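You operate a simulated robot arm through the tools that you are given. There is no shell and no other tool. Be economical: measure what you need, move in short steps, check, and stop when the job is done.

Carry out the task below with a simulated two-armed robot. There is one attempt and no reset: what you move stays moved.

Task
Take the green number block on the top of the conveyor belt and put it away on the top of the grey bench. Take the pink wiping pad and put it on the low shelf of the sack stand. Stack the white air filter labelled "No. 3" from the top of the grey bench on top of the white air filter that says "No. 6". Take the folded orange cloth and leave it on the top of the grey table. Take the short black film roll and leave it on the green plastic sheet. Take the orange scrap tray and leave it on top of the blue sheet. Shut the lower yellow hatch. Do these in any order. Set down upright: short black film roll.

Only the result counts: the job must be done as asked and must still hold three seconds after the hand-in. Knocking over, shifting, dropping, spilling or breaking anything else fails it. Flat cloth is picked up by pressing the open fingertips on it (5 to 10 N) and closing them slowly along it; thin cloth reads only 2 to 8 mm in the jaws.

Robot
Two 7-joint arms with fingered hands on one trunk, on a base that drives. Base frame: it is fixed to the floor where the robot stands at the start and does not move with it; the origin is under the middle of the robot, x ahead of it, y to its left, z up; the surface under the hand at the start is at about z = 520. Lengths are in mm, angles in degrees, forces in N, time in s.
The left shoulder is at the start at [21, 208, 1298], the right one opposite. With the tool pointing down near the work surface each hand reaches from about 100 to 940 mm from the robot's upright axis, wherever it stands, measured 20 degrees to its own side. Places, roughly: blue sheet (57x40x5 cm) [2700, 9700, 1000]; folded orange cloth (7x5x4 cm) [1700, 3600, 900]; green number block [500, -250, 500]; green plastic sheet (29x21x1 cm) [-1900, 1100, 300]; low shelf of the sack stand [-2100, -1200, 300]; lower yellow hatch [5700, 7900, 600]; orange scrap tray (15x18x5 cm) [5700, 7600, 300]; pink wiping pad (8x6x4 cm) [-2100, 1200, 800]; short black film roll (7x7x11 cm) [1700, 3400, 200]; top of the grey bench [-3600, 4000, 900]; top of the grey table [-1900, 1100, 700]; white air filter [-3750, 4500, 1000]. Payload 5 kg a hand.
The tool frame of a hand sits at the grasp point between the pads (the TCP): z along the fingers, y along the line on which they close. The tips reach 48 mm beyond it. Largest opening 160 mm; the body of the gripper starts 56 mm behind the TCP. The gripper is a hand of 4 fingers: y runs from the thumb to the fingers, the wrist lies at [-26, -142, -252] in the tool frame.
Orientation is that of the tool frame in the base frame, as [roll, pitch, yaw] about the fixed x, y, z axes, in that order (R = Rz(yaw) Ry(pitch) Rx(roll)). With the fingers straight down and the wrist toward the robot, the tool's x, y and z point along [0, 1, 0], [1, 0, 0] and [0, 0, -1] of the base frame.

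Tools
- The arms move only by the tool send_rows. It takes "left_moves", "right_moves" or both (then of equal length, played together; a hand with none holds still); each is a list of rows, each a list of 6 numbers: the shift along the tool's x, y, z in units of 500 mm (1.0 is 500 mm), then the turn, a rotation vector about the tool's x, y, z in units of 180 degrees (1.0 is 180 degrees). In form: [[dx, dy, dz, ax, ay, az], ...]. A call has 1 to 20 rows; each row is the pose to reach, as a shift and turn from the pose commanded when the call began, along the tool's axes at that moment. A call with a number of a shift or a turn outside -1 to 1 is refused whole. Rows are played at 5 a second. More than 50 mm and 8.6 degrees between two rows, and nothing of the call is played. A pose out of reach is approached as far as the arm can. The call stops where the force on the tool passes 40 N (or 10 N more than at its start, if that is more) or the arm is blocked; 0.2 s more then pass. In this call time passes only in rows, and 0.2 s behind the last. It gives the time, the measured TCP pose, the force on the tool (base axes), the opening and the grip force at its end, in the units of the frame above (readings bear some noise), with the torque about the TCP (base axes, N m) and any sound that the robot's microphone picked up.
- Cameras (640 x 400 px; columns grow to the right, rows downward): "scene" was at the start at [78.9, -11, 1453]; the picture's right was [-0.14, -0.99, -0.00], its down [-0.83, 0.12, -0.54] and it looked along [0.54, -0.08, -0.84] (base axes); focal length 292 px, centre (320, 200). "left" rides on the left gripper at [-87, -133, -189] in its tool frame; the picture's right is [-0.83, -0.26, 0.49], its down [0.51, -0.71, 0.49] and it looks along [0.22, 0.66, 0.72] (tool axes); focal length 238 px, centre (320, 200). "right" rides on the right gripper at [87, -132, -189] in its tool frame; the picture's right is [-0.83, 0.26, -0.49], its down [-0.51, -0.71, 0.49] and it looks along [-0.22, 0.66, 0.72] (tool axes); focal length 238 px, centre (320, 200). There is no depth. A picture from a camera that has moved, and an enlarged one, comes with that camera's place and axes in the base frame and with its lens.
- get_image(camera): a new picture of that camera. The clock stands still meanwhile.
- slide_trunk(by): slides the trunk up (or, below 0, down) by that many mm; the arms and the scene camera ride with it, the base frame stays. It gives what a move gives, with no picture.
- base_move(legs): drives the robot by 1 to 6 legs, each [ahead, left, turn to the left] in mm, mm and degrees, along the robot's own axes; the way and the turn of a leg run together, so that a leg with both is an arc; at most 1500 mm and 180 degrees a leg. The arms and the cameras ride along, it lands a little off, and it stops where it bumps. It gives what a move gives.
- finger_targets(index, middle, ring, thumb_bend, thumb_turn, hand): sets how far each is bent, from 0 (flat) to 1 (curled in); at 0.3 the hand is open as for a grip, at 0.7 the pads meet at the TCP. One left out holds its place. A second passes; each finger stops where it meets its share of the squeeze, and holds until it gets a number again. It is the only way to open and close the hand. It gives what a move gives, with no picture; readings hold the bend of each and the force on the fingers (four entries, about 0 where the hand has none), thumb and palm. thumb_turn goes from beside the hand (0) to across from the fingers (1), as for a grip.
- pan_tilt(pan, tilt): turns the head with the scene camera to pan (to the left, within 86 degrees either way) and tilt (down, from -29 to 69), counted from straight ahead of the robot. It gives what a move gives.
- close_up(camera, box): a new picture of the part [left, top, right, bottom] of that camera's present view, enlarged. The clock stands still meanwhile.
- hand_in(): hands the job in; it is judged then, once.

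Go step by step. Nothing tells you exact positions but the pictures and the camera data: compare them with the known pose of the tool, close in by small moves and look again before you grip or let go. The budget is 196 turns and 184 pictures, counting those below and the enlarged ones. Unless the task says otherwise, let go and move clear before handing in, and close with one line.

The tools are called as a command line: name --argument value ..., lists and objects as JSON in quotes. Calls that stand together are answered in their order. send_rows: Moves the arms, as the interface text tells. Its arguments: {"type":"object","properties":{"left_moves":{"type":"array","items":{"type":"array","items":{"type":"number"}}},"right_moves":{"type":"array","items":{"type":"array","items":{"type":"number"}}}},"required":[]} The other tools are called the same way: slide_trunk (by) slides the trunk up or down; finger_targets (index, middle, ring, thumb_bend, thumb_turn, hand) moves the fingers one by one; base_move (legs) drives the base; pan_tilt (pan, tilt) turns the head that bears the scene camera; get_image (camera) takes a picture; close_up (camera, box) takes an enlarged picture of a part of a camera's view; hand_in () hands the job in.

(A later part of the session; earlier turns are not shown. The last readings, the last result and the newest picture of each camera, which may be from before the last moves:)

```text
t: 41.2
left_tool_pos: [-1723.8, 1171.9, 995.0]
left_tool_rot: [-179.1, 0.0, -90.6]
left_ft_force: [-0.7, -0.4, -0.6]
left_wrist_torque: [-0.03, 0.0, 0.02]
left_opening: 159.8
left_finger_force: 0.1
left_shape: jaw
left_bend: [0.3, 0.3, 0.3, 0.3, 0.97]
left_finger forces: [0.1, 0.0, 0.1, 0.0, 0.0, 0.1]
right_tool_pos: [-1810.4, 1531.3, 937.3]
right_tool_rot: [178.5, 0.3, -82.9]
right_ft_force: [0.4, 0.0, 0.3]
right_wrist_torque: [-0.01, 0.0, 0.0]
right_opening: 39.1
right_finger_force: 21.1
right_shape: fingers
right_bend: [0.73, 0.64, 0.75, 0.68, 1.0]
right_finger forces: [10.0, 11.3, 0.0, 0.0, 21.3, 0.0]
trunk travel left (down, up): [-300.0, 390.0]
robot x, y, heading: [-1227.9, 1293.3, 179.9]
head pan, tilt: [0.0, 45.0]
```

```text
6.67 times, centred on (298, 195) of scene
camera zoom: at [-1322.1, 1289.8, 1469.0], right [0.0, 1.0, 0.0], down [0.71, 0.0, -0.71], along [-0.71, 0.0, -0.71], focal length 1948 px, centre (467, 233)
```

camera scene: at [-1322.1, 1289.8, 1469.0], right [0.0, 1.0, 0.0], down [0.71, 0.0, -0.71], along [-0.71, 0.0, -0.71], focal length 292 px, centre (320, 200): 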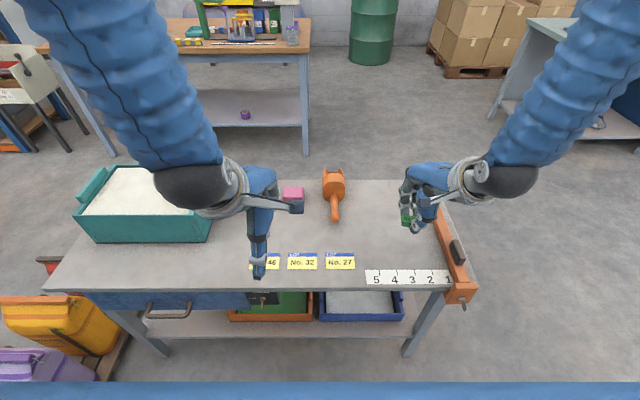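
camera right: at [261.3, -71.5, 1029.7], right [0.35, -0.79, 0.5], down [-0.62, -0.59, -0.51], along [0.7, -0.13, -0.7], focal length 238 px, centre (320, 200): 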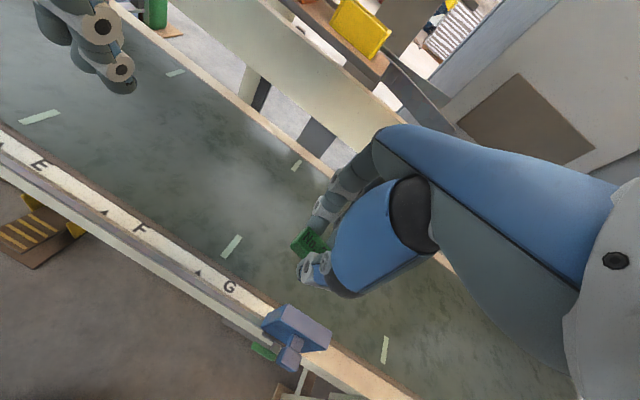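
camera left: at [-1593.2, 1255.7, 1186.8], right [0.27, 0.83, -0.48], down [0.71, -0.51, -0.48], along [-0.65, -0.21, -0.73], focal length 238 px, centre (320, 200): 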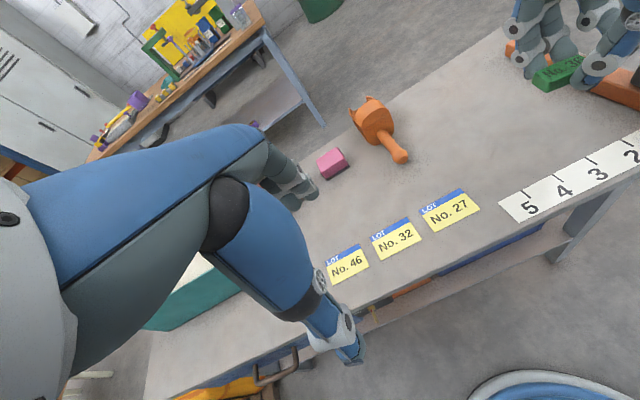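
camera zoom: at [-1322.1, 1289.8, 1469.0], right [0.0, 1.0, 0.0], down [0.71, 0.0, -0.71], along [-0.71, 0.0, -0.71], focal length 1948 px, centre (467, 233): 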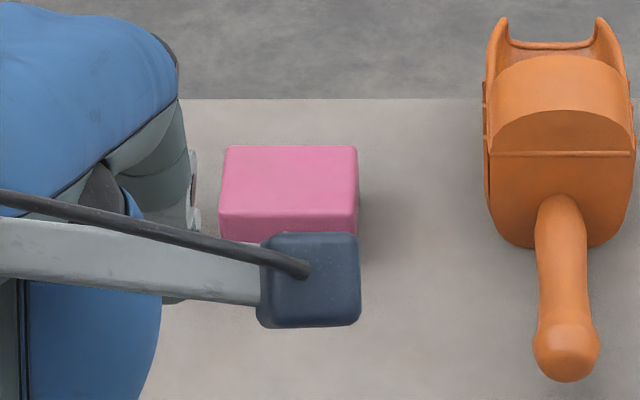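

The pad is square to the table, about 60 mm along x and 75 mm along y. I'll move the left hand above it while keeping above the jar height.

finger_targets --hand "left" --index 0.47 --middle 0.47 --ring 0.47 --thumb_bend 0.47 --thumb_turn 1

send_rows --left_moves '[[-0.02, 0.08, 0, 0, 0, 0], [-0.04, 0.16, 0, 0, 0, 0], [-0.06, 0.24, 0, 0, 0, 0], [-0.076, 0.32, 0, 0, 0, 0], [-0.076, 0.4, 0, 0, 0, 0], [-0.076, 0.48, 0.02, 0, 0, 0], [-0.076, 0.55, 0.06, 0, 0, 0], [-0.076, 0.6, 0.12, 0, 0, 0], [-0.076, 0.644, 0.19, 0, 0, 0]]'

get_image --camera "left"

get_image --camera "scene"

```text
t: 42.2
left_tool_pos: [-1722.5, 1172.2, 994.5]
left_tool_rot: [-179.2, 0.1, -90.4]
left_ft_force: [-0.3, 0.0, 0.5]
left_wrist_torque: [-0.03, 0.04, -0.04]
left_opening: 103.6
left_finger_force: 0.1
left_shape: fingers
left_bend: [0.47, 0.47, 0.47, 0.47, 1.0]
left_finger forces: [0.0, 0.1, 0.0, 0.1, 0.0, 0.0]
right_tool_pos: [-1811.2, 1532.5, 937.1]
right_tool_rot: [178.5, 0.3, -82.9]
right_ft_force: [0.0, -0.4, -0.2]
right_wrist_torque: [0.0, -0.01, -0.03]
right_opening: 39.1
right_finger_force: 20.8
right_shape: fingers
right_bend: [0.73, 0.64, 0.75, 0.68, 1.0]
right_finger forces: [9.9, 11.3, 0.0, 0.0, 21.3, 0.0]
trunk travel left (down, up): [-300.0, 390.0]
robot x, y, heading: [-1227.5, 1287.4, 179.7]
head pan, tilt: [0.0, 45.0]
```

```text
t: 44.2
left_tool_pos: [-2042.6, 1212.7, 894.0]
left_tool_rot: [-179.2, 0.0, -90.5]
left_ft_force: [-1.1, 0.2, 0.0]
left_wrist_torque: [0.05, -0.16, -0.06]
left_opening: 103.3
left_finger_force: 0.0
left_shape: fingers
left_bend: [0.47, 0.47, 0.47, 0.47, 1.0]
left_finger forces: [0.0, 0.0, 0.0, 0.0, 0.0, 0.1]
right_tool_pos: [-1814.0, 1532.9, 936.4]
right_tool_rot: [178.4, 0.3, -82.9]
right_ft_force: [0.3, -0.5, -0.2]
right_wrist_torque: [0.01, -0.1, 0.02]
right_opening: 39.2
right_finger_force: 21.1
right_shape: fingers
right_bend: [0.73, 0.64, 0.75, 0.68, 1.0]
right_finger forces: [10.0, 11.3, 0.1, 0.1, 21.3, 0.0]
trunk travel left (down, up): [-300.0, 390.0]
robot x, y, heading: [-1229.7, 1292.3, 180.0]
head pan, tilt: [0.0, 45.0]
```

```text
155 pictures are left
camera left: at [-1912.4, 1297.1, 1085.9], right [0.27, 0.83, -0.48], down [0.71, -0.51, -0.48], along [-0.65, -0.21, -0.73], focal length 238 px, centre (320, 200)
```

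left: 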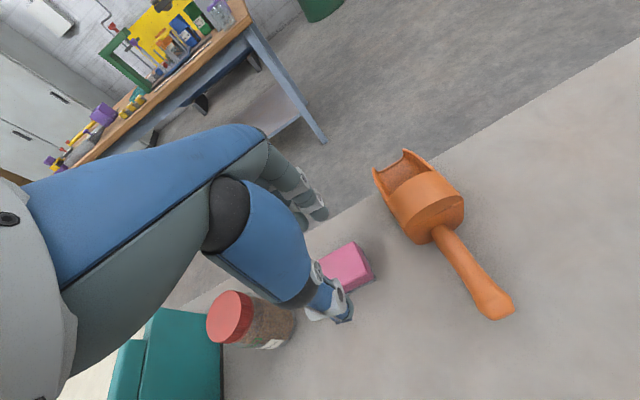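

```text
154 pictures are left
camera scene: at [-1324.3, 1289.7, 1468.7], right [0.0, 1.0, 0.0], down [0.71, 0.0, -0.71], along [-0.71, 0.0, -0.71], focal length 292 px, centre (320, 200)
```

scene: 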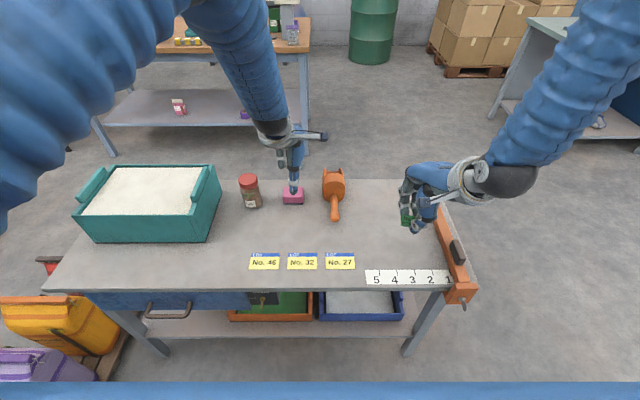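

The hand stands right over the pad. I'll lower it to just above the table and check.

send_rows --left_moves '[[0.01, 0.006, 0.05, 0, 0, 0], [0.014, 0.008, 0.1, 0, 0, 0], [0.014, 0.008, 0.14, 0, 0, 0], [0.014, 0.008, 0.165, 0, 0, 0], [0.014, 0.008, 0.172, 0, 0, 0]]'

close_up --camera "left" --box '[200, 160, 440, 310]'

```text
t: 45.4
left_tool_pos: [-2047.5, 1206.2, 809.2]
left_tool_rot: [-179.1, 0.0, -90.5]
left_ft_force: [0.5, -0.2, -0.3]
left_wrist_torque: [-0.01, 0.0, 0.03]
left_opening: 103.5
left_finger_force: 0.2
left_shape: fingers
left_bend: [0.47, 0.47, 0.47, 0.47, 1.0]
left_finger forces: [0.0, 0.1, 0.1, 0.0, 0.0, 0.1]
right_tool_pos: [-1812.4, 1533.3, 936.2]
right_tool_rot: [178.4, 0.3, -82.9]
right_ft_force: [0.4, -0.1, -1.0]
right_wrist_torque: [-0.02, 0.01, -0.01]
right_opening: 39.0
right_finger_force: 21.2
right_shape: fingers
right_bend: [0.73, 0.64, 0.75, 0.68, 1.0]
right_finger forces: [10.0, 11.4, 0.0, 0.0, 21.2, 0.0]
trunk travel left (down, up): [-300.0, 390.0]
robot x, y, heading: [-1226.8, 1292.1, 179.5]
head pan, tilt: [0.0, 45.0]
```

```text
2.67 times, centred on (320, 235) of left
camera zoom: at [-1917.5, 1290.0, 1000.4], right [0.27, 0.83, -0.48], down [0.71, -0.51, -0.48], along [-0.65, -0.21, -0.73], focal length 636 px, centre (320, 107)
```

zoom: 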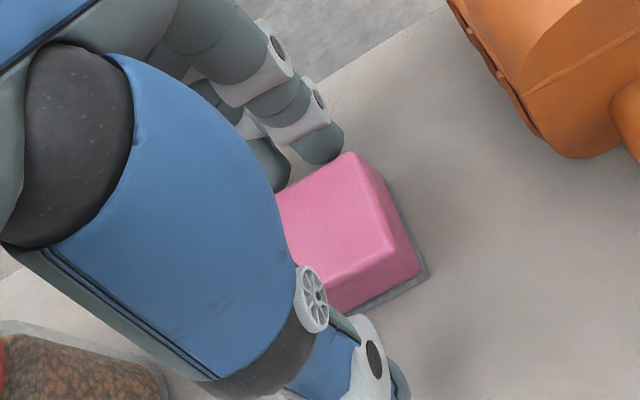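

The pad is between thumb and fingers with no contact yet. I'll lower slightly more and close.

send_rows --left_moves '[[0, 0.002, 0.006, 0, 0, 0], [0, 0.003, 0.012, 0, 0, 0], [0, 0.003, 0.016, 0, 0, 0]]'

finger_targets --hand "left" --index 0.66 --middle 0.66 --ring 0.66 --thumb_bend 0.66

close_up --camera "left" --box '[200, 160, 440, 310]'

```text
t: 46.2
left_tool_pos: [-2047.4, 1206.7, 800.5]
left_tool_rot: [-179.1, 0.0, -90.5]
left_ft_force: [-0.5, 0.0, -0.3]
left_wrist_torque: [0.0, -0.03, 0.0]
left_opening: 103.2
left_finger_force: 0.1
left_shape: fingers
left_bend: [0.47, 0.47, 0.47, 0.47, 1.0]
left_finger forces: [0.1, 0.0, 0.0, 0.0, 0.0, 0.0]
right_tool_pos: [-1812.6, 1532.7, 936.1]
right_tool_rot: [178.4, 0.3, -83.0]
right_ft_force: [-0.1, -0.1, 0.3]
right_wrist_torque: [-0.01, -0.03, 0.01]
right_opening: 38.7
right_finger_force: 21.2
right_shape: fingers
right_bend: [0.73, 0.64, 0.75, 0.68, 1.0]
right_finger forces: [9.9, 11.3, 0.0, 0.0, 21.3, 0.1]
trunk travel left (down, up): [-300.0, 390.0]
robot x, y, heading: [-1229.9, 1291.5, 179.5]
head pan, tilt: [0.0, 45.0]
```

```text
t: 47.2
left_tool_pos: [-2047.0, 1206.7, 802.6]
left_tool_rot: [-179.2, 0.0, -90.5]
left_ft_force: [-1.0, 0.3, 1.9]
left_wrist_torque: [-0.01, -0.01, -0.06]
left_opening: 60.1
left_finger_force: 20.6
left_shape: fingers
left_bend: [0.6, 0.61, 0.64, 0.58, 1.0]
left_finger forces: [8.1, 9.4, 3.5, 0.0, 19.4, 0.1]
right_tool_pos: [-1811.1, 1532.5, 937.0]
right_tool_rot: [178.4, 0.3, -82.9]
right_ft_force: [0.8, 0.4, -0.6]
right_wrist_torque: [0.0, -0.01, -0.06]
right_opening: 38.9
right_finger_force: 21.3
right_shape: fingers
right_bend: [0.73, 0.64, 0.75, 0.68, 1.0]
right_finger forces: [10.0, 11.3, 0.0, 0.1, 21.3, 0.1]
trunk travel left (down, up): [-300.0, 390.0]
robot x, y, heading: [-1231.8, 1291.6, 179.7]
head pan, tilt: [0.0, 45.0]
```

```text
2.67 times, centred on (320, 235) of left
camera zoom: at [-1918.1, 1290.2, 992.9], right [0.27, 0.83, -0.48], down [0.71, -0.51, -0.48], along [-0.65, -0.21, -0.73], focal length 636 px, centre (320, 107)
```

zoom: 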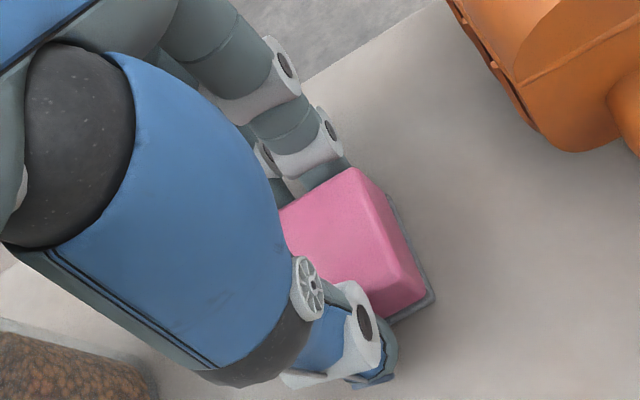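

The pad is gripped at 20 N. I'll lift it straight up and pull back.

send_rows --left_moves '[[0, 0, -0.04, 0, 0, 0], [0, 0, -0.12, 0, 0, 0], [0, 0, -0.2, 0, 0, 0], [0, 0, -0.29, 0, 0, 0], [0, 0, -0.38, 0, 0, 0], [0, -0.05, -0.44, 0, 0, 0], [0, -0.14, -0.44, 0, 0, 0], [0, -0.23, -0.44, 0, 0, 0], [0, -0.32, -0.44, 0, 0, 0], [0, -0.41, -0.44, 0, 0, 0], [0, -0.5, -0.44, 0, 0, 0], [0, -0.58, -0.44, 0, 0, 0]]'

pan_tilt --pan 80 --tilt 25

get_image --camera "scene"

get_image --camera "left"

```text
t: 49.8
left_tool_pos: [-1761.3, 1202.5, 1025.2]
left_tool_rot: [-179.3, 0.1, -90.5]
left_ft_force: [-0.2, 0.6, -0.8]
left_wrist_torque: [-0.04, 0.05, 0.05]
left_opening: 59.8
left_finger_force: 20.4
left_shape: fingers
left_bend: [0.6, 0.62, 0.64, 0.58, 1.0]
left_finger forces: [8.1, 9.0, 3.4, 0.0, 19.4, 0.0]
right_tool_pos: [-1810.6, 1532.8, 936.7]
right_tool_rot: [178.4, 0.3, -82.9]
right_ft_force: [0.0, 0.0, 0.1]
right_wrist_torque: [0.03, 0.03, -0.01]
right_opening: 38.7
right_finger_force: 21.0
right_shape: fingers
right_bend: [0.73, 0.64, 0.75, 0.68, 1.0]
right_finger forces: [10.0, 11.3, 0.0, 0.0, 21.3, 0.1]
trunk travel left (down, up): [-300.0, 390.0]
robot x, y, heading: [-1232.8, 1291.6, 179.6]
head pan, tilt: [0.0, 45.0]
```

```text
t: 51.3
left_tool_pos: [-1762.5, 1203.8, 1025.1]
left_tool_rot: [-179.1, 0.0, -90.5]
left_ft_force: [0.7, 0.1, -0.7]
left_wrist_torque: [0.0, -0.02, -0.03]
left_opening: 60.1
left_finger_force: 19.9
left_shape: fingers
left_bend: [0.6, 0.62, 0.64, 0.58, 1.0]
left_finger forces: [8.1, 9.0, 3.5, 0.0, 19.3, 0.0]
right_tool_pos: [-1811.4, 1532.7, 936.5]
right_tool_rot: [178.4, 0.3, -82.9]
right_ft_force: [0.0, 0.3, -0.2]
right_wrist_torque: [0.03, 0.01, 0.02]
right_opening: 39.0
right_finger_force: 21.9
right_shape: fingers
right_bend: [0.73, 0.64, 0.75, 0.68, 1.0]
right_finger forces: [10.0, 11.3, 0.0, 0.0, 21.4, 0.0]
trunk travel left (down, up): [-300.0, 390.0]
robot x, y, heading: [-1227.7, 1288.6, 179.7]
head pan, tilt: [80.0, 25.0]
```

```text
151 pictures are left
camera scene: at [-1257.7, 1198.9, 1499.5], right [-0.98, 0.18, 0.0], down [0.08, 0.42, -0.91], along [-0.16, -0.89, -0.42], focal length 292 px, centre (320, 200)
```

scene: 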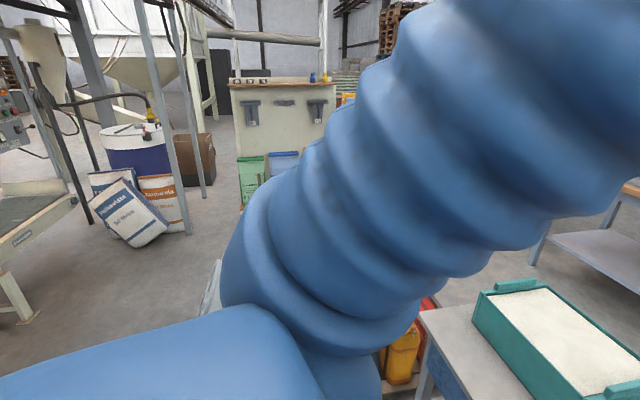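

```text
150 pictures are left
camera left: at [-1632.7, 1287.0, 1216.4], right [0.27, 0.83, -0.48], down [0.71, -0.51, -0.48], along [-0.65, -0.21, -0.73], focal length 238 px, centre (320, 200)
```

left: 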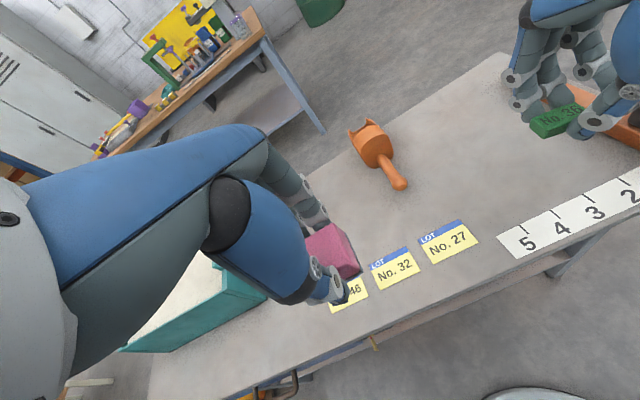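

I have both the pad and the block. I'll go back along the way I came, then look toward the sack stand.

base_move --legs '[[-200, 0, 0], [0, 415, 0], [-560, 870, 0], [0, 0, 45]]'

pan_tilt --pan 0 --tilt 25

get_image --camera "scene"

```text
t: 56.4
left_tool_pos: [-1511.9, 677.6, 1024.7]
left_tool_rot: [-179.2, 0.2, -87.3]
left_ft_force: [-0.1, -1.5, -0.9]
left_wrist_torque: [0.22, 0.0, -0.01]
left_opening: 59.9
left_finger_force: 20.0
left_shape: fingers
left_bend: [0.6, 0.62, 0.64, 0.58, 1.0]
left_finger forces: [8.3, 8.8, 3.2, 0.1, 19.3, 0.0]
right_tool_pos: [-1579.4, 1003.4, 936.6]
right_tool_rot: [178.5, 0.4, -79.7]
right_ft_force: [-0.7, -2.0, -1.0]
right_wrist_torque: [0.18, -0.01, -0.03]
right_opening: 38.9
right_finger_force: 21.7
right_shape: fingers
right_bend: [0.73, 0.64, 0.75, 0.68, 1.0]
right_finger forces: [10.1, 11.3, 0.0, 0.1, 21.6, 0.0]
trunk travel left (down, up): [-300.0, 390.0]
robot x, y, heading: [-986.8, 794.3, -177.1]
head pan, tilt: [80.0, 25.0]
stopped in leg 3: the robot was blocked; the commanded pose is now the measured one
```

```text
t: 57.9
left_tool_pos: [-1511.2, 681.4, 1023.8]
left_tool_rot: [-179.2, 0.2, -87.4]
left_ft_force: [-0.4, 0.1, -0.4]
left_wrist_torque: [-0.01, 0.03, -0.01]
left_opening: 59.9
left_finger_force: 19.7
left_shape: fingers
left_bend: [0.6, 0.62, 0.64, 0.58, 1.0]
left_finger forces: [8.2, 9.0, 3.2, 0.0, 19.2, 0.1]
right_tool_pos: [-1579.1, 1008.0, 936.5]
right_tool_rot: [178.5, 0.4, -79.8]
right_ft_force: [0.3, -0.8, -0.7]
right_wrist_torque: [0.02, 0.01, 0.01]
right_opening: 38.7
right_finger_force: 21.1
right_shape: fingers
right_bend: [0.73, 0.64, 0.75, 0.68, 1.0]
right_finger forces: [10.1, 11.5, 0.0, 0.0, 21.5, 0.0]
trunk travel left (down, up): [-300.0, 390.0]
robot x, y, heading: [-979.9, 796.8, -177.1]
head pan, tilt: [0.0, 25.0]
```

```text
149 pictures are left
camera scene: at [-1087.4, 790.2, 1499.5], right [-0.05, 1.0, 0.0], down [0.42, 0.02, -0.91], along [-0.9, -0.05, -0.42], focal length 292 px, centre (320, 200)
```

scene: 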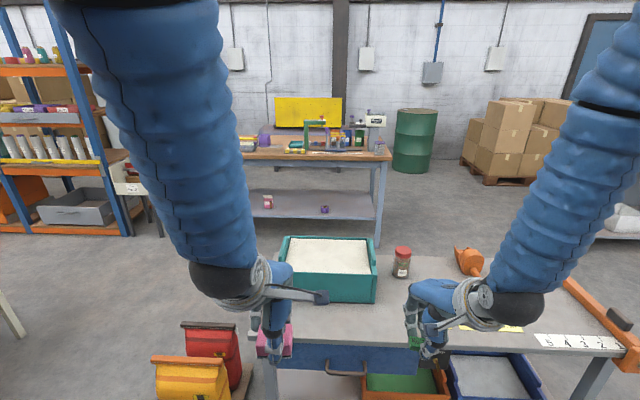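

The base brushed the post, so I'll go round its other side with a wide margin.

base_move --legs '[[60, 0, -2.9], [0, -520, 0], [-800, 0, 0], [0, 1400, 0]]'

pan_tilt --pan 30 --tilt 25

get_image --camera "scene"

```text
t: 67.6
left_tool_pos: [-762.9, 986.8, 1025.4]
left_tool_rot: [-179.2, 0.4, -92.8]
left_ft_force: [0.4, -2.1, 0.2]
left_wrist_torque: [0.18, 0.0, -0.04]
left_opening: 60.2
left_finger_force: 19.6
left_shape: fingers
left_bend: [0.6, 0.62, 0.64, 0.58, 1.0]
left_finger forces: [8.2, 8.8, 3.3, 0.1, 19.2, 0.0]
right_tool_pos: [-804.2, 1312.1, 935.5]
right_tool_rot: [178.5, 0.2, -84.7]
right_ft_force: [0.1, 2.9, -1.1]
right_wrist_torque: [-0.23, -0.04, 0.05]
right_opening: 38.6
right_finger_force: 21.9
right_shape: fingers
right_bend: [0.73, 0.64, 0.75, 0.68, 1.0]
right_finger forces: [10.0, 11.4, 0.0, 0.0, 21.5, 0.0]
trunk travel left (down, up): [-300.0, 390.0]
robot x, y, heading: [-229.8, 1048.9, 177.9]
head pan, tilt: [0.0, 25.0]
stopped in leg 4: the force on the tool passed its limit at 344 N (the readings are from after the stop); the commanded pose is now the measured one
```

```text
t: 68.6
left_tool_pos: [-761.9, 986.6, 1025.4]
left_tool_rot: [-179.1, 0.5, -92.7]
left_ft_force: [0.4, 8.3, -1.0]
left_wrist_torque: [-1.23, 0.15, 0.63]
left_opening: 60.3
left_finger_force: 20.1
left_shape: fingers
left_bend: [0.6, 0.62, 0.64, 0.58, 1.0]
left_finger forces: [8.2, 8.7, 3.3, 0.1, 19.1, 0.0]
right_tool_pos: [-804.2, 1309.2, 936.0]
right_tool_rot: [178.5, 0.2, -84.6]
right_ft_force: [0.8, -0.6, -0.1]
right_wrist_torque: [-0.01, 0.0, 0.02]
right_opening: 38.6
right_finger_force: 21.3
right_shape: fingers
right_bend: [0.73, 0.64, 0.75, 0.68, 1.0]
right_finger forces: [10.0, 11.4, 0.0, 0.0, 21.5, 0.0]
trunk travel left (down, up): [-300.0, 390.0]
robot x, y, heading: [-227.4, 1053.6, 178.1]
head pan, tilt: [30.0, 25.0]
```

```text
148 pictures are left
camera scene: at [-321.0, 1006.3, 1499.5], right [-0.47, 0.88, 0.0], down [0.37, 0.2, -0.91], along [-0.8, -0.43, -0.42], focal length 292 px, centre (320, 200)
```

scene: 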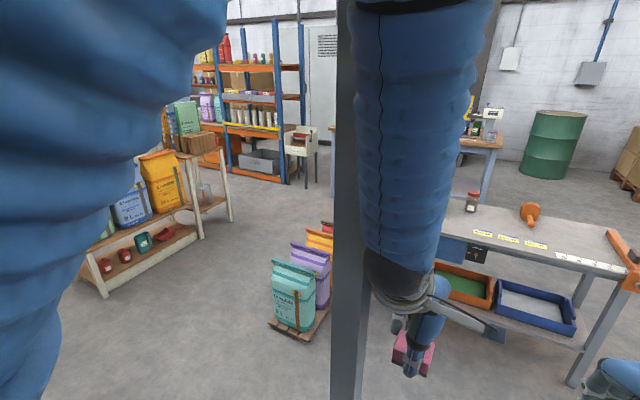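

The left arm met the post when strafing, because the hands reach out ahead. I still hold both items, so I'll back off, turn away from the post, pass it in reverse and then turn to the sack stand.

base_move --legs '[[-130, -60, 0], [0, 0, -88], [-1250, 0, 0], [0, 0, 120]]'

pan_tilt --pan 0 --tilt 25

get_image --camera "scene"

```text
t: 84.6
left_tool_pos: [-563.1, -458.5, 1026.6]
left_tool_rot: [-179.2, 0.5, -63.6]
left_ft_force: [0.4, -1.0, -0.9]
left_wrist_torque: [-0.03, -0.02, 0.0]
left_opening: 59.0
left_finger_force: 17.9
left_shape: fingers
left_bend: [0.61, 0.62, 0.65, 0.58, 1.0]
left_finger forces: [7.4, 8.1, 3.3, 0.0, 17.2, 0.1]
right_tool_pos: [-756.2, -197.5, 935.9]
right_tool_rot: [178.5, 0.3, -55.4]
right_ft_force: [-0.5, 0.5, 0.5]
right_wrist_torque: [-0.02, 0.03, -0.03]
right_opening: 38.0
right_finger_force: 19.8
right_shape: fingers
right_bend: [0.73, 0.65, 0.75, 0.68, 1.0]
right_finger forces: [9.9, 10.3, 0.0, 0.1, 20.2, 0.0]
trunk travel left (down, up): [-300.0, 390.0]
robot x, y, heading: [-127.3, -142.2, -152.7]
head pan, tilt: [30.0, 25.0]
```

```text
t: 85.5
left_tool_pos: [-561.3, -457.2, 1026.0]
left_tool_rot: [-179.2, 0.5, -63.5]
left_ft_force: [0.6, -0.8, -0.8]
left_wrist_torque: [0.0, 0.01, -0.02]
left_opening: 59.3
left_finger_force: 18.0
left_shape: fingers
left_bend: [0.61, 0.62, 0.65, 0.58, 1.0]
left_finger forces: [7.4, 8.0, 3.3, 0.0, 17.2, 0.1]
right_tool_pos: [-756.8, -195.9, 936.6]
right_tool_rot: [178.5, 0.3, -55.3]
right_ft_force: [-0.7, 0.0, -0.8]
right_wrist_torque: [0.03, -0.01, 0.0]
right_opening: 37.8
right_finger_force: 21.0
right_shape: fingers
right_bend: [0.73, 0.65, 0.75, 0.68, 1.0]
right_finger forces: [9.8, 10.4, 0.0, 0.0, 20.2, 0.0]
trunk travel left (down, up): [-300.0, 390.0]
robot x, y, heading: [-128.8, -142.9, -152.8]
head pan, tilt: [0.0, 25.0]
```

```text
147 pictures are left
camera scene: at [-219.6, -190.2, 1499.5], right [-0.46, 0.89, 0.0], down [0.38, 0.2, -0.91], along [-0.8, -0.42, -0.42], focal length 292 px, centre (320, 200)
```

scene: 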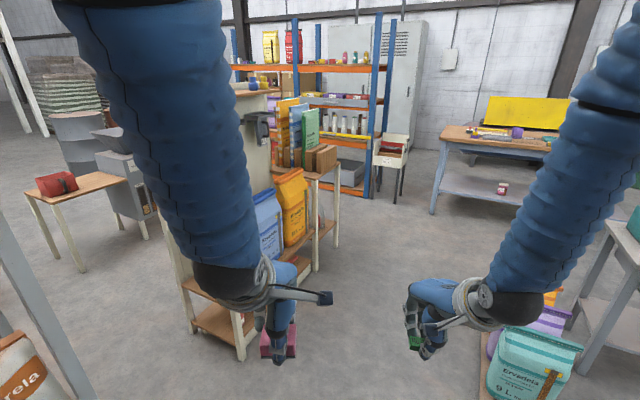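

The stand at [-2100, -1200] is the small wooden table with sacks behind the panel stand. I'll enlarge it.

close_up --camera "scene" --box '[230, 60, 430, 260]'

get_image --camera "right"

```text
2.00 times, centred on (330, 160) of scene
camera zoom: at [-219.6, -190.2, 1499.5], right [-0.46, 0.89, 0.0], down [0.38, 0.2, -0.91], along [-0.8, -0.42, -0.42], focal length 584 px, centre (300, 280)
```

zoom: 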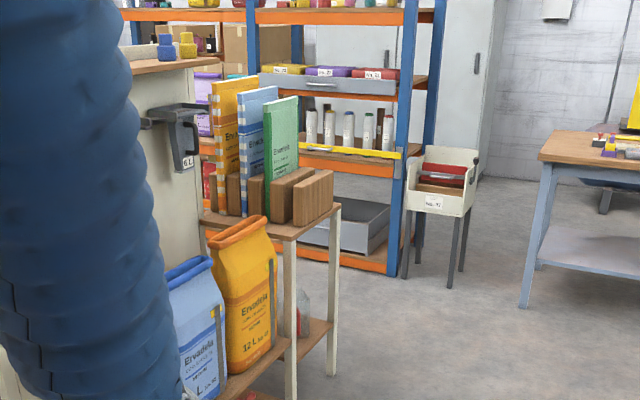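

```text
145 pictures are left
camera right: at [-593.3, -191.2, 1121.1], right [-0.67, 0.55, 0.5], down [0.28, 0.81, -0.51], along [-0.68, -0.2, -0.7], focal length 238 px, centre (320, 200)
```

right: 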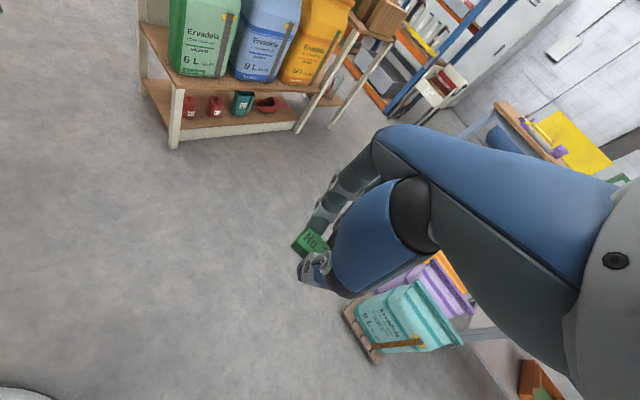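

Both stands face +y with front legs at y≈-1090, and the sack stand spans x≈-1930…-2260. I'll drive down the aisle to about (-1800, -300) and turn to face -y.

base_move --legs '[[0, 0, -21.9], [1450, 0, 0], [250, 0, 0], [0, 0, 84]]'

pan_tilt --pan -10 --tilt 40

get_image --camera "scene"

get_image --camera "right"

```text
t: 98.6
left_tool_pos: [-1679.6, -854.8, 1025.9]
left_tool_rot: [-179.3, 0.6, -0.7]
left_ft_force: [-0.1, 0.0, 0.4]
left_wrist_torque: [-0.01, 0.03, 0.03]
left_opening: 58.5
left_finger_force: 17.8
left_shape: fingers
left_bend: [0.61, 0.62, 0.65, 0.58, 1.0]
left_finger forces: [7.3, 7.9, 3.3, 0.0, 16.8, 0.0]
right_tool_pos: [-2000.2, -907.8, 937.4]
right_tool_rot: [178.5, 0.3, 7.6]
right_ft_force: [0.2, 0.6, 0.2]
right_wrist_torque: [-0.01, 0.06, -0.02]
right_opening: 37.5
right_finger_force: 20.0
right_shape: fingers
right_bend: [0.73, 0.65, 0.75, 0.68, 1.0]
right_finger forces: [9.8, 9.9, 0.0, 0.1, 19.7, 0.1]
trunk travel left (down, up): [-300.0, 390.0]
robot x, y, heading: [-1763.8, -323.5, -90.0]
head pan, tilt: [0.0, 25.0]
```

```text
t: 99.4
left_tool_pos: [-1679.9, -854.6, 1024.9]
left_tool_rot: [-179.1, 0.5, -0.8]
left_ft_force: [1.0, -1.1, -0.8]
left_wrist_torque: [0.03, 0.0, -0.02]
left_opening: 58.8
left_finger_force: 17.0
left_shape: fingers
left_bend: [0.61, 0.62, 0.65, 0.58, 1.0]
left_finger forces: [7.2, 7.9, 3.3, 0.0, 16.6, 0.1]
right_tool_pos: [-2000.4, -908.2, 935.7]
right_tool_rot: [178.4, 0.2, 7.5]
right_ft_force: [0.3, 0.1, -0.1]
right_wrist_torque: [0.05, 0.0, -0.02]
right_opening: 37.4
right_finger_force: 20.0
right_shape: fingers
right_bend: [0.73, 0.65, 0.75, 0.68, 1.0]
right_finger forces: [9.8, 9.9, 0.0, 0.0, 19.8, 0.0]
trunk travel left (down, up): [-300.0, 390.0]
robot x, y, heading: [-1761.1, -321.6, -89.7]
head pan, tilt: [-10.0, 40.0]
```

```text
144 pictures are left
camera scene: at [-1778.0, -418.3, 1476.2], right [-0.99, 0.17, 0.0], down [0.11, 0.63, -0.77], along [-0.13, -0.76, -0.64], focal length 292 px, centre (320, 200)
```

scene: 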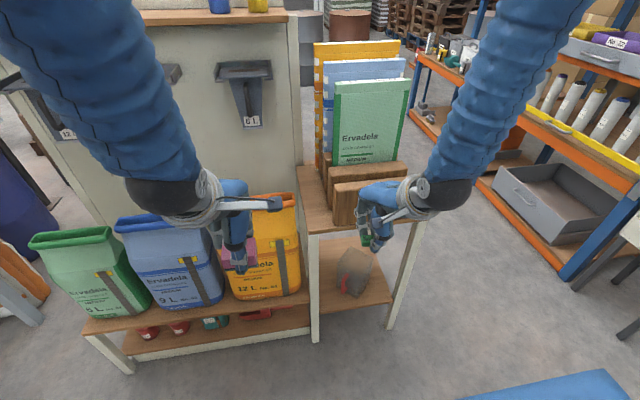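

```text
143 pictures are left
camera right: at [-1931.2, -760.6, 1121.1], right [-0.79, -0.35, 0.5], down [-0.6, 0.62, -0.51], along [-0.13, -0.7, -0.7], focal length 238 px, centre (320, 200)
```

right: 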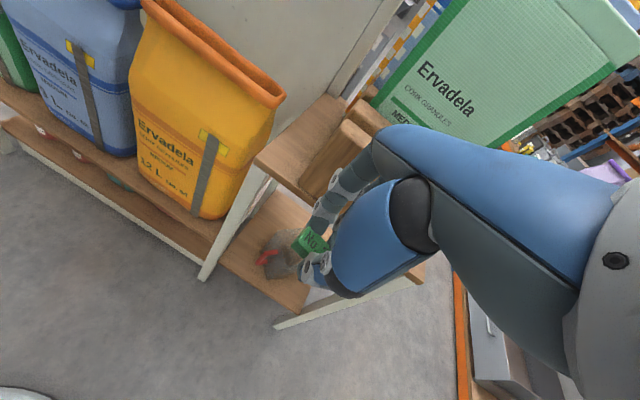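

The sack stand's low shelf is about z 280, x -1880…-2245, front edge y≈-1085, with a grey item lying in its middle. I'll enlarge both views to find the free part.

close_up --camera "scene" --box '[290, 200, 450, 350]'

close_up --camera "right" --box '[180, 90, 440, 340]'

```text
2.67 times, centred on (370, 275) of scene
camera zoom: at [-1778.0, -418.3, 1476.2], right [-0.99, 0.17, 0.0], down [0.11, 0.63, -0.77], along [-0.13, -0.76, -0.64], focal length 779 px, centre (187, 0)
```

zoom: 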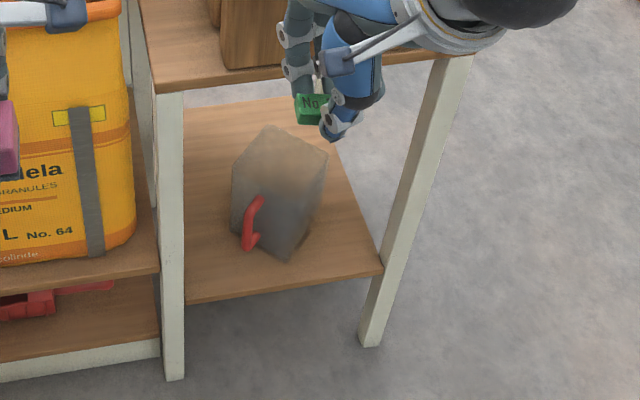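

```text
1.60 times, centred on (310, 215) of right
camera zoom: at [-1931.2, -760.6, 1121.1], right [-0.79, -0.35, 0.5], down [-0.6, 0.62, -0.51], along [-0.13, -0.7, -0.7], focal length 381 px, centre (336, 176)
```

zoom: 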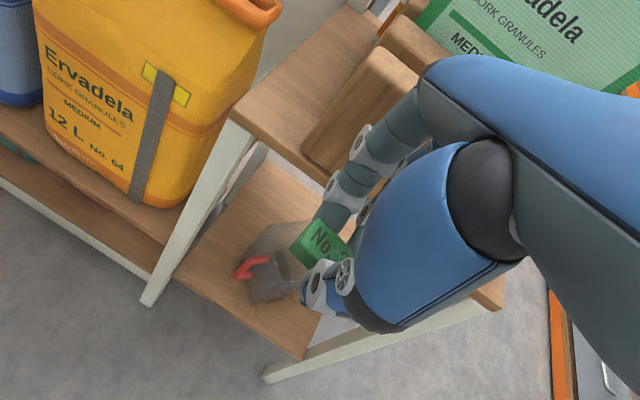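

The jug stands in the middle, and the front-left part of the shelf around [-1953, -1142] is free for the pad. I'll pull the hands in, drive closer and lower the trunk.

send_rows --right_moves '[[-0.02, -0.08, 0, 0, 0, 0], [-0.04, -0.16, 0, 0, 0, 0], [-0.06, -0.24, 0, 0, 0, 0], [-0.08, -0.32, 0, 0, 0, 0], [-0.1, -0.4, 0, 0, 0, 0], [-0.1, -0.45, 0, 0, 0, 0]]' --left_moves '[[0, -0.08, 0, 0, 0, 0], [0, -0.16, 0, 0, 0, 0], [0, -0.22, 0, 0, 0, 0], [0, -0.28, 0, 0, 0, 0], [0, -0.3, 0, 0, 0, 0], [0, -0.32, 0, 0, 0, 0]]'

base_move --legs '[[0, -290, 0], [170, 0, 0]]'

slide_trunk --by -280

pan_tilt --pan 5 --tilt 45

get_image --camera "scene"

get_image --camera "left"

```text
t: 100.8
left_tool_pos: [-1703.7, -747.5, 1028.5]
left_tool_rot: [-179.0, 0.5, -0.6]
left_ft_force: [-0.5, -0.4, -0.7]
left_wrist_torque: [0.03, 0.0, 0.01]
left_opening: 59.0
left_finger_force: 18.0
left_shape: fingers
left_bend: [0.61, 0.62, 0.65, 0.58, 1.0]
left_finger forces: [7.4, 8.1, 3.4, 0.1, 17.0, 0.0]
left hand out of reach, approached as far as the arm can: row 3, 4, 5, 6
right_tool_pos: [-2103.3, -770.0, 892.6]
right_tool_rot: [178.5, 0.3, 7.5]
right_ft_force: [-0.5, -1.1, -0.5]
right_wrist_torque: [0.05, -0.01, 0.05]
right_opening: 37.1
right_finger_force: 20.0
right_shape: fingers
right_bend: [0.73, 0.65, 0.75, 0.68, 1.0]
right_finger forces: [10.1, 10.1, 0.0, 0.0, 20.0, 0.0]
right hand out of reach, approached as far as the arm can: row 3, 4, 5, 6
trunk travel left (down, up): [-300.0, 390.0]
robot x, y, heading: [-1764.5, -321.9, -89.5]
head pan, tilt: [-10.0, 40.0]
```

```text
t: 103.9
left_tool_pos: [-1995.7, -920.5, 1027.2]
left_tool_rot: [-179.1, 0.4, -0.6]
left_ft_force: [1.1, -0.4, -1.7]
left_wrist_torque: [0.09, -0.03, -0.01]
left_opening: 58.7
left_finger_force: 17.3
left_shape: fingers
left_bend: [0.61, 0.62, 0.65, 0.58, 1.0]
left_finger forces: [7.4, 7.9, 3.2, 0.0, 17.1, 0.0]
right_tool_pos: [-2395.3, -940.8, 892.8]
right_tool_rot: [178.5, 0.2, 7.7]
right_ft_force: [-0.8, -1.3, -0.4]
right_wrist_torque: [0.17, 0.01, -0.01]
right_opening: 37.0
right_finger_force: 19.5
right_shape: fingers
right_bend: [0.73, 0.65, 0.75, 0.68, 1.0]
right_finger forces: [10.0, 10.1, 0.0, 0.0, 20.0, 0.1]
trunk travel left (down, up): [-300.0, 390.0]
robot x, y, heading: [-2051.9, -493.3, -89.6]
head pan, tilt: [-10.0, 40.0]
```

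```text
t: 106.7
left_tool_pos: [-1994.5, -917.8, 748.3]
left_tool_rot: [-179.1, 0.4, -0.5]
left_ft_force: [0.3, 1.3, 0.3]
left_wrist_torque: [0.0, 0.03, -0.03]
left_opening: 58.9
left_finger_force: 17.7
left_shape: fingers
left_bend: [0.61, 0.62, 0.65, 0.58, 1.0]
left_finger forces: [7.3, 8.0, 3.3, 0.1, 17.0, 0.0]
right_tool_pos: [-2394.0, -940.5, 613.7]
right_tool_rot: [178.5, 0.1, 7.6]
right_ft_force: [-0.1, -0.2, -0.8]
right_wrist_torque: [0.0, 0.02, -0.01]
right_opening: 37.0
right_finger_force: 20.1
right_shape: fingers
right_bend: [0.73, 0.65, 0.75, 0.68, 1.0]
right_finger forces: [9.9, 10.0, 0.1, 0.0, 20.0, 0.0]
trunk travel left (down, up): [-20.0, 670.0]
robot x, y, heading: [-2054.7, -495.2, -89.8]
head pan, tilt: [-10.0, 40.0]
```

```text
t: 107.5
left_tool_pos: [-1994.7, -917.3, 747.4]
left_tool_rot: [-179.2, 0.5, -0.6]
left_ft_force: [-0.6, 0.2, 0.1]
left_wrist_torque: [-0.02, -0.01, 0.04]
left_opening: 58.7
left_finger_force: 17.7
left_shape: fingers
left_bend: [0.61, 0.62, 0.65, 0.58, 1.0]
left_finger forces: [7.4, 8.0, 3.3, 0.0, 17.1, 0.0]
right_tool_pos: [-2394.5, -941.9, 613.6]
right_tool_rot: [178.5, 0.2, 7.7]
right_ft_force: [0.3, -0.9, 0.5]
right_wrist_torque: [0.02, -0.02, -0.04]
right_opening: 37.3
right_finger_force: 20.1
right_shape: fingers
right_bend: [0.73, 0.65, 0.75, 0.68, 1.0]
right_finger forces: [9.9, 10.0, 0.1, 0.0, 20.0, 0.1]
trunk travel left (down, up): [-20.0, 670.0]
robot x, y, heading: [-2054.3, -493.0, -89.4]
head pan, tilt: [5.0, 45.0]
```

```text
140 pictures are left
camera scene: at [-2048.2, -585.7, 1189.0], right [-1.0, -0.09, 0.0], down [-0.07, 0.7, -0.71], along [0.07, -0.7, -0.71], focal length 292 px, centre (320, 200)
```

scene: 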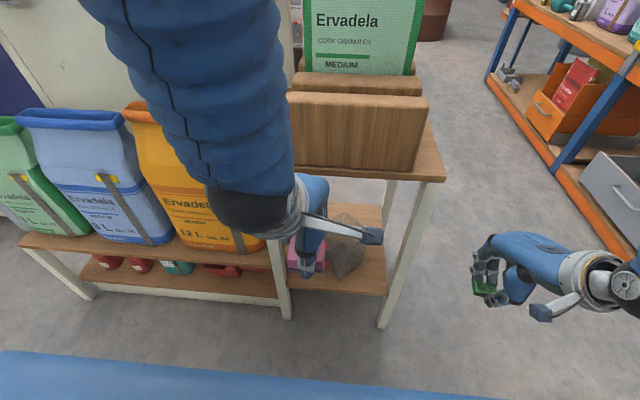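

```text
139 pictures are left
camera left: at [-2079.6, -789.1, 940.0], right [-0.84, 0.27, -0.48], down [0.51, 0.71, -0.48], along [0.21, -0.65, -0.73], focal length 238 px, centre (320, 200)
```

left: 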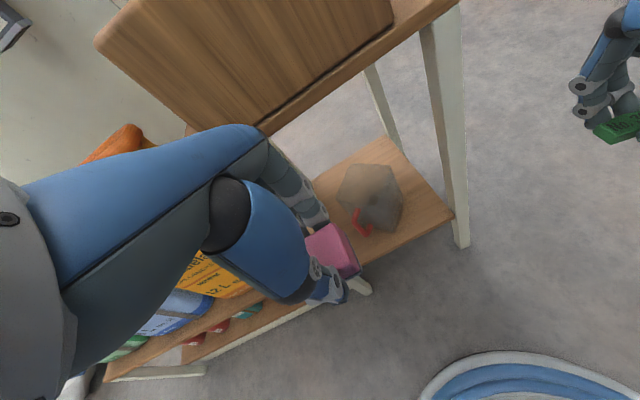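

I'll lower the left hand in front of the shelf, shifting slightly left, and look again before going in.

send_rows --left_moves '[[0.02, 0, 0.08, 0, 0, 0], [0.04, 0, 0.16, 0, 0, 0], [0.06, 0, 0.24, 0, 0, 0], [0.08, 0, 0.32, 0, 0, 0], [0.08, 0, 0.41, 0, 0, 0], [0.08, 0, 0.5, 0, 0, 0], [0.08, 0, 0.58, 0, 0, 0], [0.08, 0, 0.64, 0, 0, 0]]'

get_image --camera "left"

close_up --camera "scene" --box '[240, 180, 420, 330]'

```text
t: 109.3
left_tool_pos: [-1957.0, -914.7, 427.7]
left_tool_rot: [-179.2, 0.5, -0.5]
left_ft_force: [0.2, -1.7, 0.1]
left_wrist_torque: [0.05, 0.0, -0.04]
left_opening: 58.7
left_finger_force: 17.4
left_shape: fingers
left_bend: [0.61, 0.62, 0.65, 0.58, 1.0]
left_finger forces: [7.3, 7.8, 3.1, 0.1, 16.6, 0.1]
right_tool_pos: [-2394.3, -941.2, 613.7]
right_tool_rot: [178.6, 0.2, 7.8]
right_ft_force: [0.5, -0.4, 0.4]
right_wrist_torque: [0.01, -0.01, -0.01]
right_opening: 37.1
right_finger_force: 20.5
right_shape: fingers
right_bend: [0.73, 0.65, 0.75, 0.68, 1.0]
right_finger forces: [10.0, 10.1, 0.0, 0.1, 20.1, 0.0]
trunk travel left (down, up): [-20.0, 670.0]
robot x, y, heading: [-2056.2, -493.3, -90.0]
head pan, tilt: [5.0, 45.0]
```

```text
138 pictures are left
camera left: at [-2041.0, -785.3, 619.7], right [-0.84, 0.27, -0.48], down [0.51, 0.71, -0.48], along [0.21, -0.65, -0.73], focal length 238 px, centre (320, 200)
```

left: 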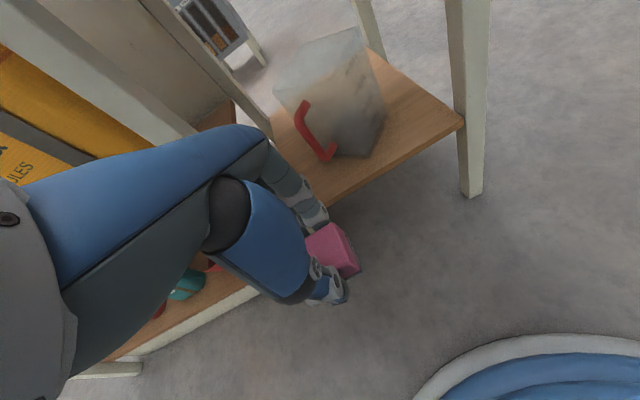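

```text
2.67 times, centred on (330, 255) of scene
camera zoom: at [-2048.1, -585.8, 1188.9], right [-1.0, -0.1, 0.0], down [-0.07, 0.7, -0.71], along [0.07, -0.7, -0.71], focal length 779 px, centre (293, 53)
```

zoom: 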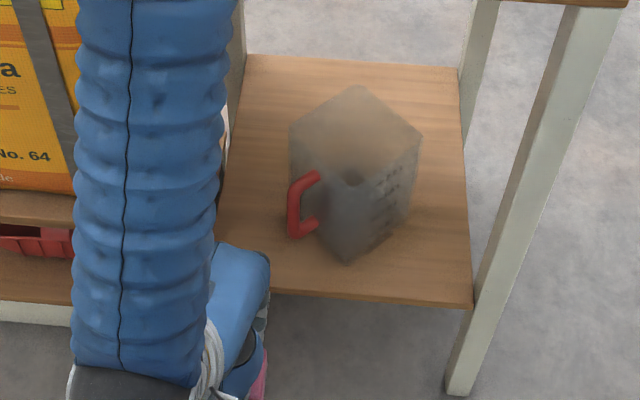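

The jug stands more to the left than I thought, and the right front of the shelf near [-2168, -1118] is the roomier spot. I'll shift the base right so the left hand faces it.

base_move --legs '[[0, -215, 0]]'

pan_tilt --pan 30 --tilt 50

get_image --camera "left"

get_image --camera "scene"

```text
t: 111.0
left_tool_pos: [-2177.6, -916.6, 429.0]
left_tool_rot: [-179.2, 0.4, -0.8]
left_ft_force: [0.2, 0.3, -1.2]
left_wrist_torque: [-0.03, -0.01, -0.02]
left_opening: 58.8
left_finger_force: 17.8
left_shape: fingers
left_bend: [0.61, 0.62, 0.65, 0.58, 1.0]
left_finger forces: [7.3, 7.8, 3.2, 0.1, 16.5, 0.0]
right_tool_pos: [-2616.2, -938.8, 613.4]
right_tool_rot: [178.5, 0.2, 7.4]
right_ft_force: [-0.4, -0.3, -0.1]
right_wrist_torque: [-0.06, -0.03, 0.01]
right_opening: 37.1
right_finger_force: 20.4
right_shape: fingers
right_bend: [0.73, 0.65, 0.75, 0.68, 1.0]
right_finger forces: [10.0, 10.2, 0.1, 0.0, 20.1, 0.0]
trunk travel left (down, up): [-20.0, 670.0]
robot x, y, heading: [-2275.8, -493.7, -89.9]
head pan, tilt: [5.0, 45.0]
```

```text
t: 111.8
left_tool_pos: [-2177.8, -916.2, 427.3]
left_tool_rot: [-179.1, 0.5, -0.8]
left_ft_force: [0.9, 0.7, -0.4]
left_wrist_torque: [0.01, 0.01, 0.01]
left_opening: 58.6
left_finger_force: 17.4
left_shape: fingers
left_bend: [0.61, 0.62, 0.65, 0.58, 1.0]
left_finger forces: [7.3, 7.8, 3.3, 0.1, 16.6, 0.1]
right_tool_pos: [-2616.7, -940.2, 613.0]
right_tool_rot: [178.5, 0.2, 7.3]
right_ft_force: [0.0, 1.3, -0.3]
right_wrist_torque: [-0.01, -0.01, 0.0]
right_opening: 37.0
right_finger_force: 20.5
right_shape: fingers
right_bend: [0.73, 0.65, 0.75, 0.68, 1.0]
right_finger forces: [10.0, 10.1, 0.0, 0.1, 20.2, 0.1]
trunk travel left (down, up): [-20.0, 670.0]
robot x, y, heading: [-2274.5, -498.8, -90.0]
head pan, tilt: [30.0, 50.0]
```

```text
136 pictures are left
camera left: at [-2261.2, -786.6, 620.3], right [-0.83, 0.28, -0.48], down [0.51, 0.71, -0.48], along [0.2, -0.65, -0.73], focal length 238 px, centre (320, 200)
```

left: 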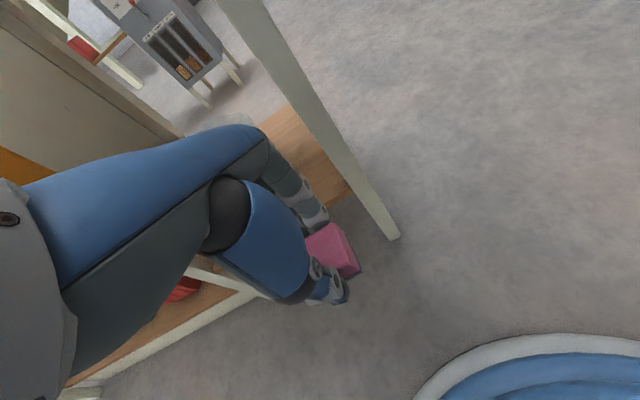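

```text
135 pictures are left
camera scene: at [-2235.6, -572.7, 1182.0], right [-0.86, -0.5, 0.0], down [-0.38, 0.66, -0.64], along [0.32, -0.56, -0.77], focal length 292 px, centre (320, 200)
```

scene: 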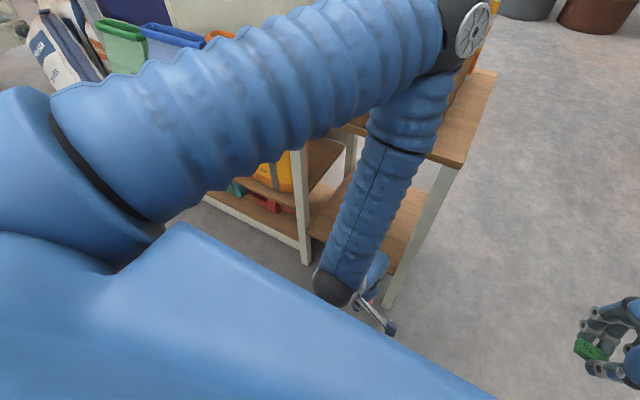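

The folded elbow would hit the top board, so I'll back the base 240 mm and reach in with a straighter arm instead.

base_move --legs '[[-250, 0, 0]]'

send_rows --left_moves '[[0, 0.08, 0, 0, 0, 0], [0.01, 0.16, 0, 0, 0, 0], [0.02, 0.24, 0, 0, 0, 0], [0.02, 0.32, 0, 0, 0, 0], [0.02, 0.4, 0, 0, 0, 0], [0.02, 0.48, 0, 0, 0, 0], [0.02, 0.56, 0, 0, 0, 0], [0.02, 0.64, 0, 0, 0, 0]]'

get_image --camera "left"

get_image --camera "scene"

```text
t: 113.6
left_tool_pos: [-2179.3, -671.6, 429.4]
left_tool_rot: [-179.2, 0.3, -1.1]
left_ft_force: [-0.2, 0.4, -0.4]
left_wrist_torque: [-0.04, -0.02, -0.03]
left_opening: 58.5
left_finger_force: 16.5
left_shape: fingers
left_bend: [0.61, 0.62, 0.65, 0.58, 1.0]
left_finger forces: [7.3, 7.8, 3.2, 0.1, 16.6, 0.1]
right_tool_pos: [-2616.9, -693.0, 613.9]
right_tool_rot: [178.4, 0.1, 7.2]
right_ft_force: [-0.1, 1.0, 0.0]
right_wrist_torque: [-0.02, -0.02, -0.04]
right_opening: 37.1
right_finger_force: 20.0
right_shape: fingers
right_bend: [0.73, 0.65, 0.75, 0.68, 1.0]
right_finger forces: [9.9, 10.1, 0.1, 0.0, 20.1, 0.0]
trunk travel left (down, up): [-20.0, 670.0]
robot x, y, heading: [-2273.2, -252.7, -90.3]
head pan, tilt: [30.0, 50.0]
```

```text
t: 115.4
left_tool_pos: [-2173.6, -990.9, 423.1]
left_tool_rot: [-179.0, 0.5, -1.2]
left_ft_force: [-0.3, 1.5, -1.6]
left_wrist_torque: [-0.18, 0.0, 0.05]
left_opening: 58.6
left_finger_force: 17.8
left_shape: fingers
left_bend: [0.61, 0.62, 0.65, 0.58, 1.0]
left_finger forces: [7.4, 7.9, 3.2, 0.0, 17.0, 0.0]
right_tool_pos: [-2616.0, -693.1, 613.3]
right_tool_rot: [178.6, 0.1, 7.2]
right_ft_force: [-0.1, -0.2, -0.8]
right_wrist_torque: [-0.02, -0.01, -0.01]
right_opening: 37.1
right_finger_force: 19.9
right_shape: fingers
right_bend: [0.73, 0.65, 0.75, 0.68, 1.0]
right_finger forces: [10.0, 10.1, 0.0, 0.0, 20.1, 0.0]
trunk travel left (down, up): [-20.0, 670.0]
robot x, y, heading: [-2276.4, -251.3, -90.1]
head pan, tilt: [30.0, 50.0]
```

```text
134 pictures are left
camera left: at [-2257.7, -861.9, 615.1], right [-0.83, 0.28, -0.48], down [0.52, 0.71, -0.48], along [0.2, -0.65, -0.74], focal length 238 px, centre (320, 200)
```

left: 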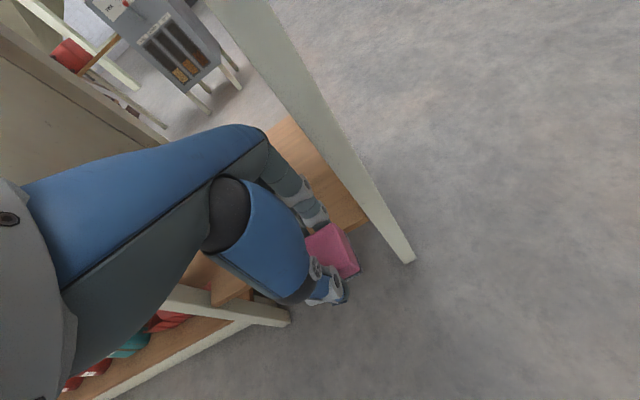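

```text
133 pictures are left
camera scene: at [-2236.0, -328.5, 1182.0], right [-0.87, -0.5, 0.0], down [-0.38, 0.66, -0.64], along [0.32, -0.56, -0.77], focal length 292 px, centre (320, 200)
```

scene: 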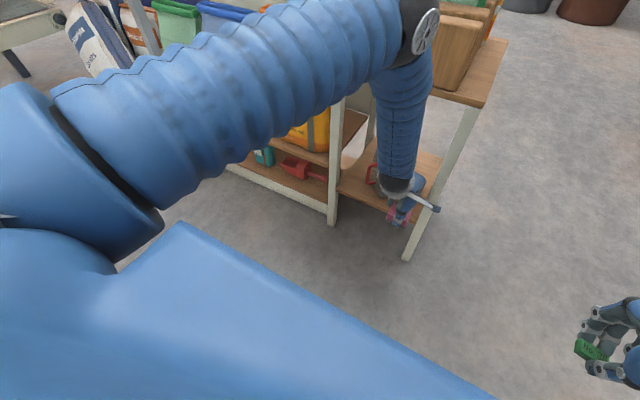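

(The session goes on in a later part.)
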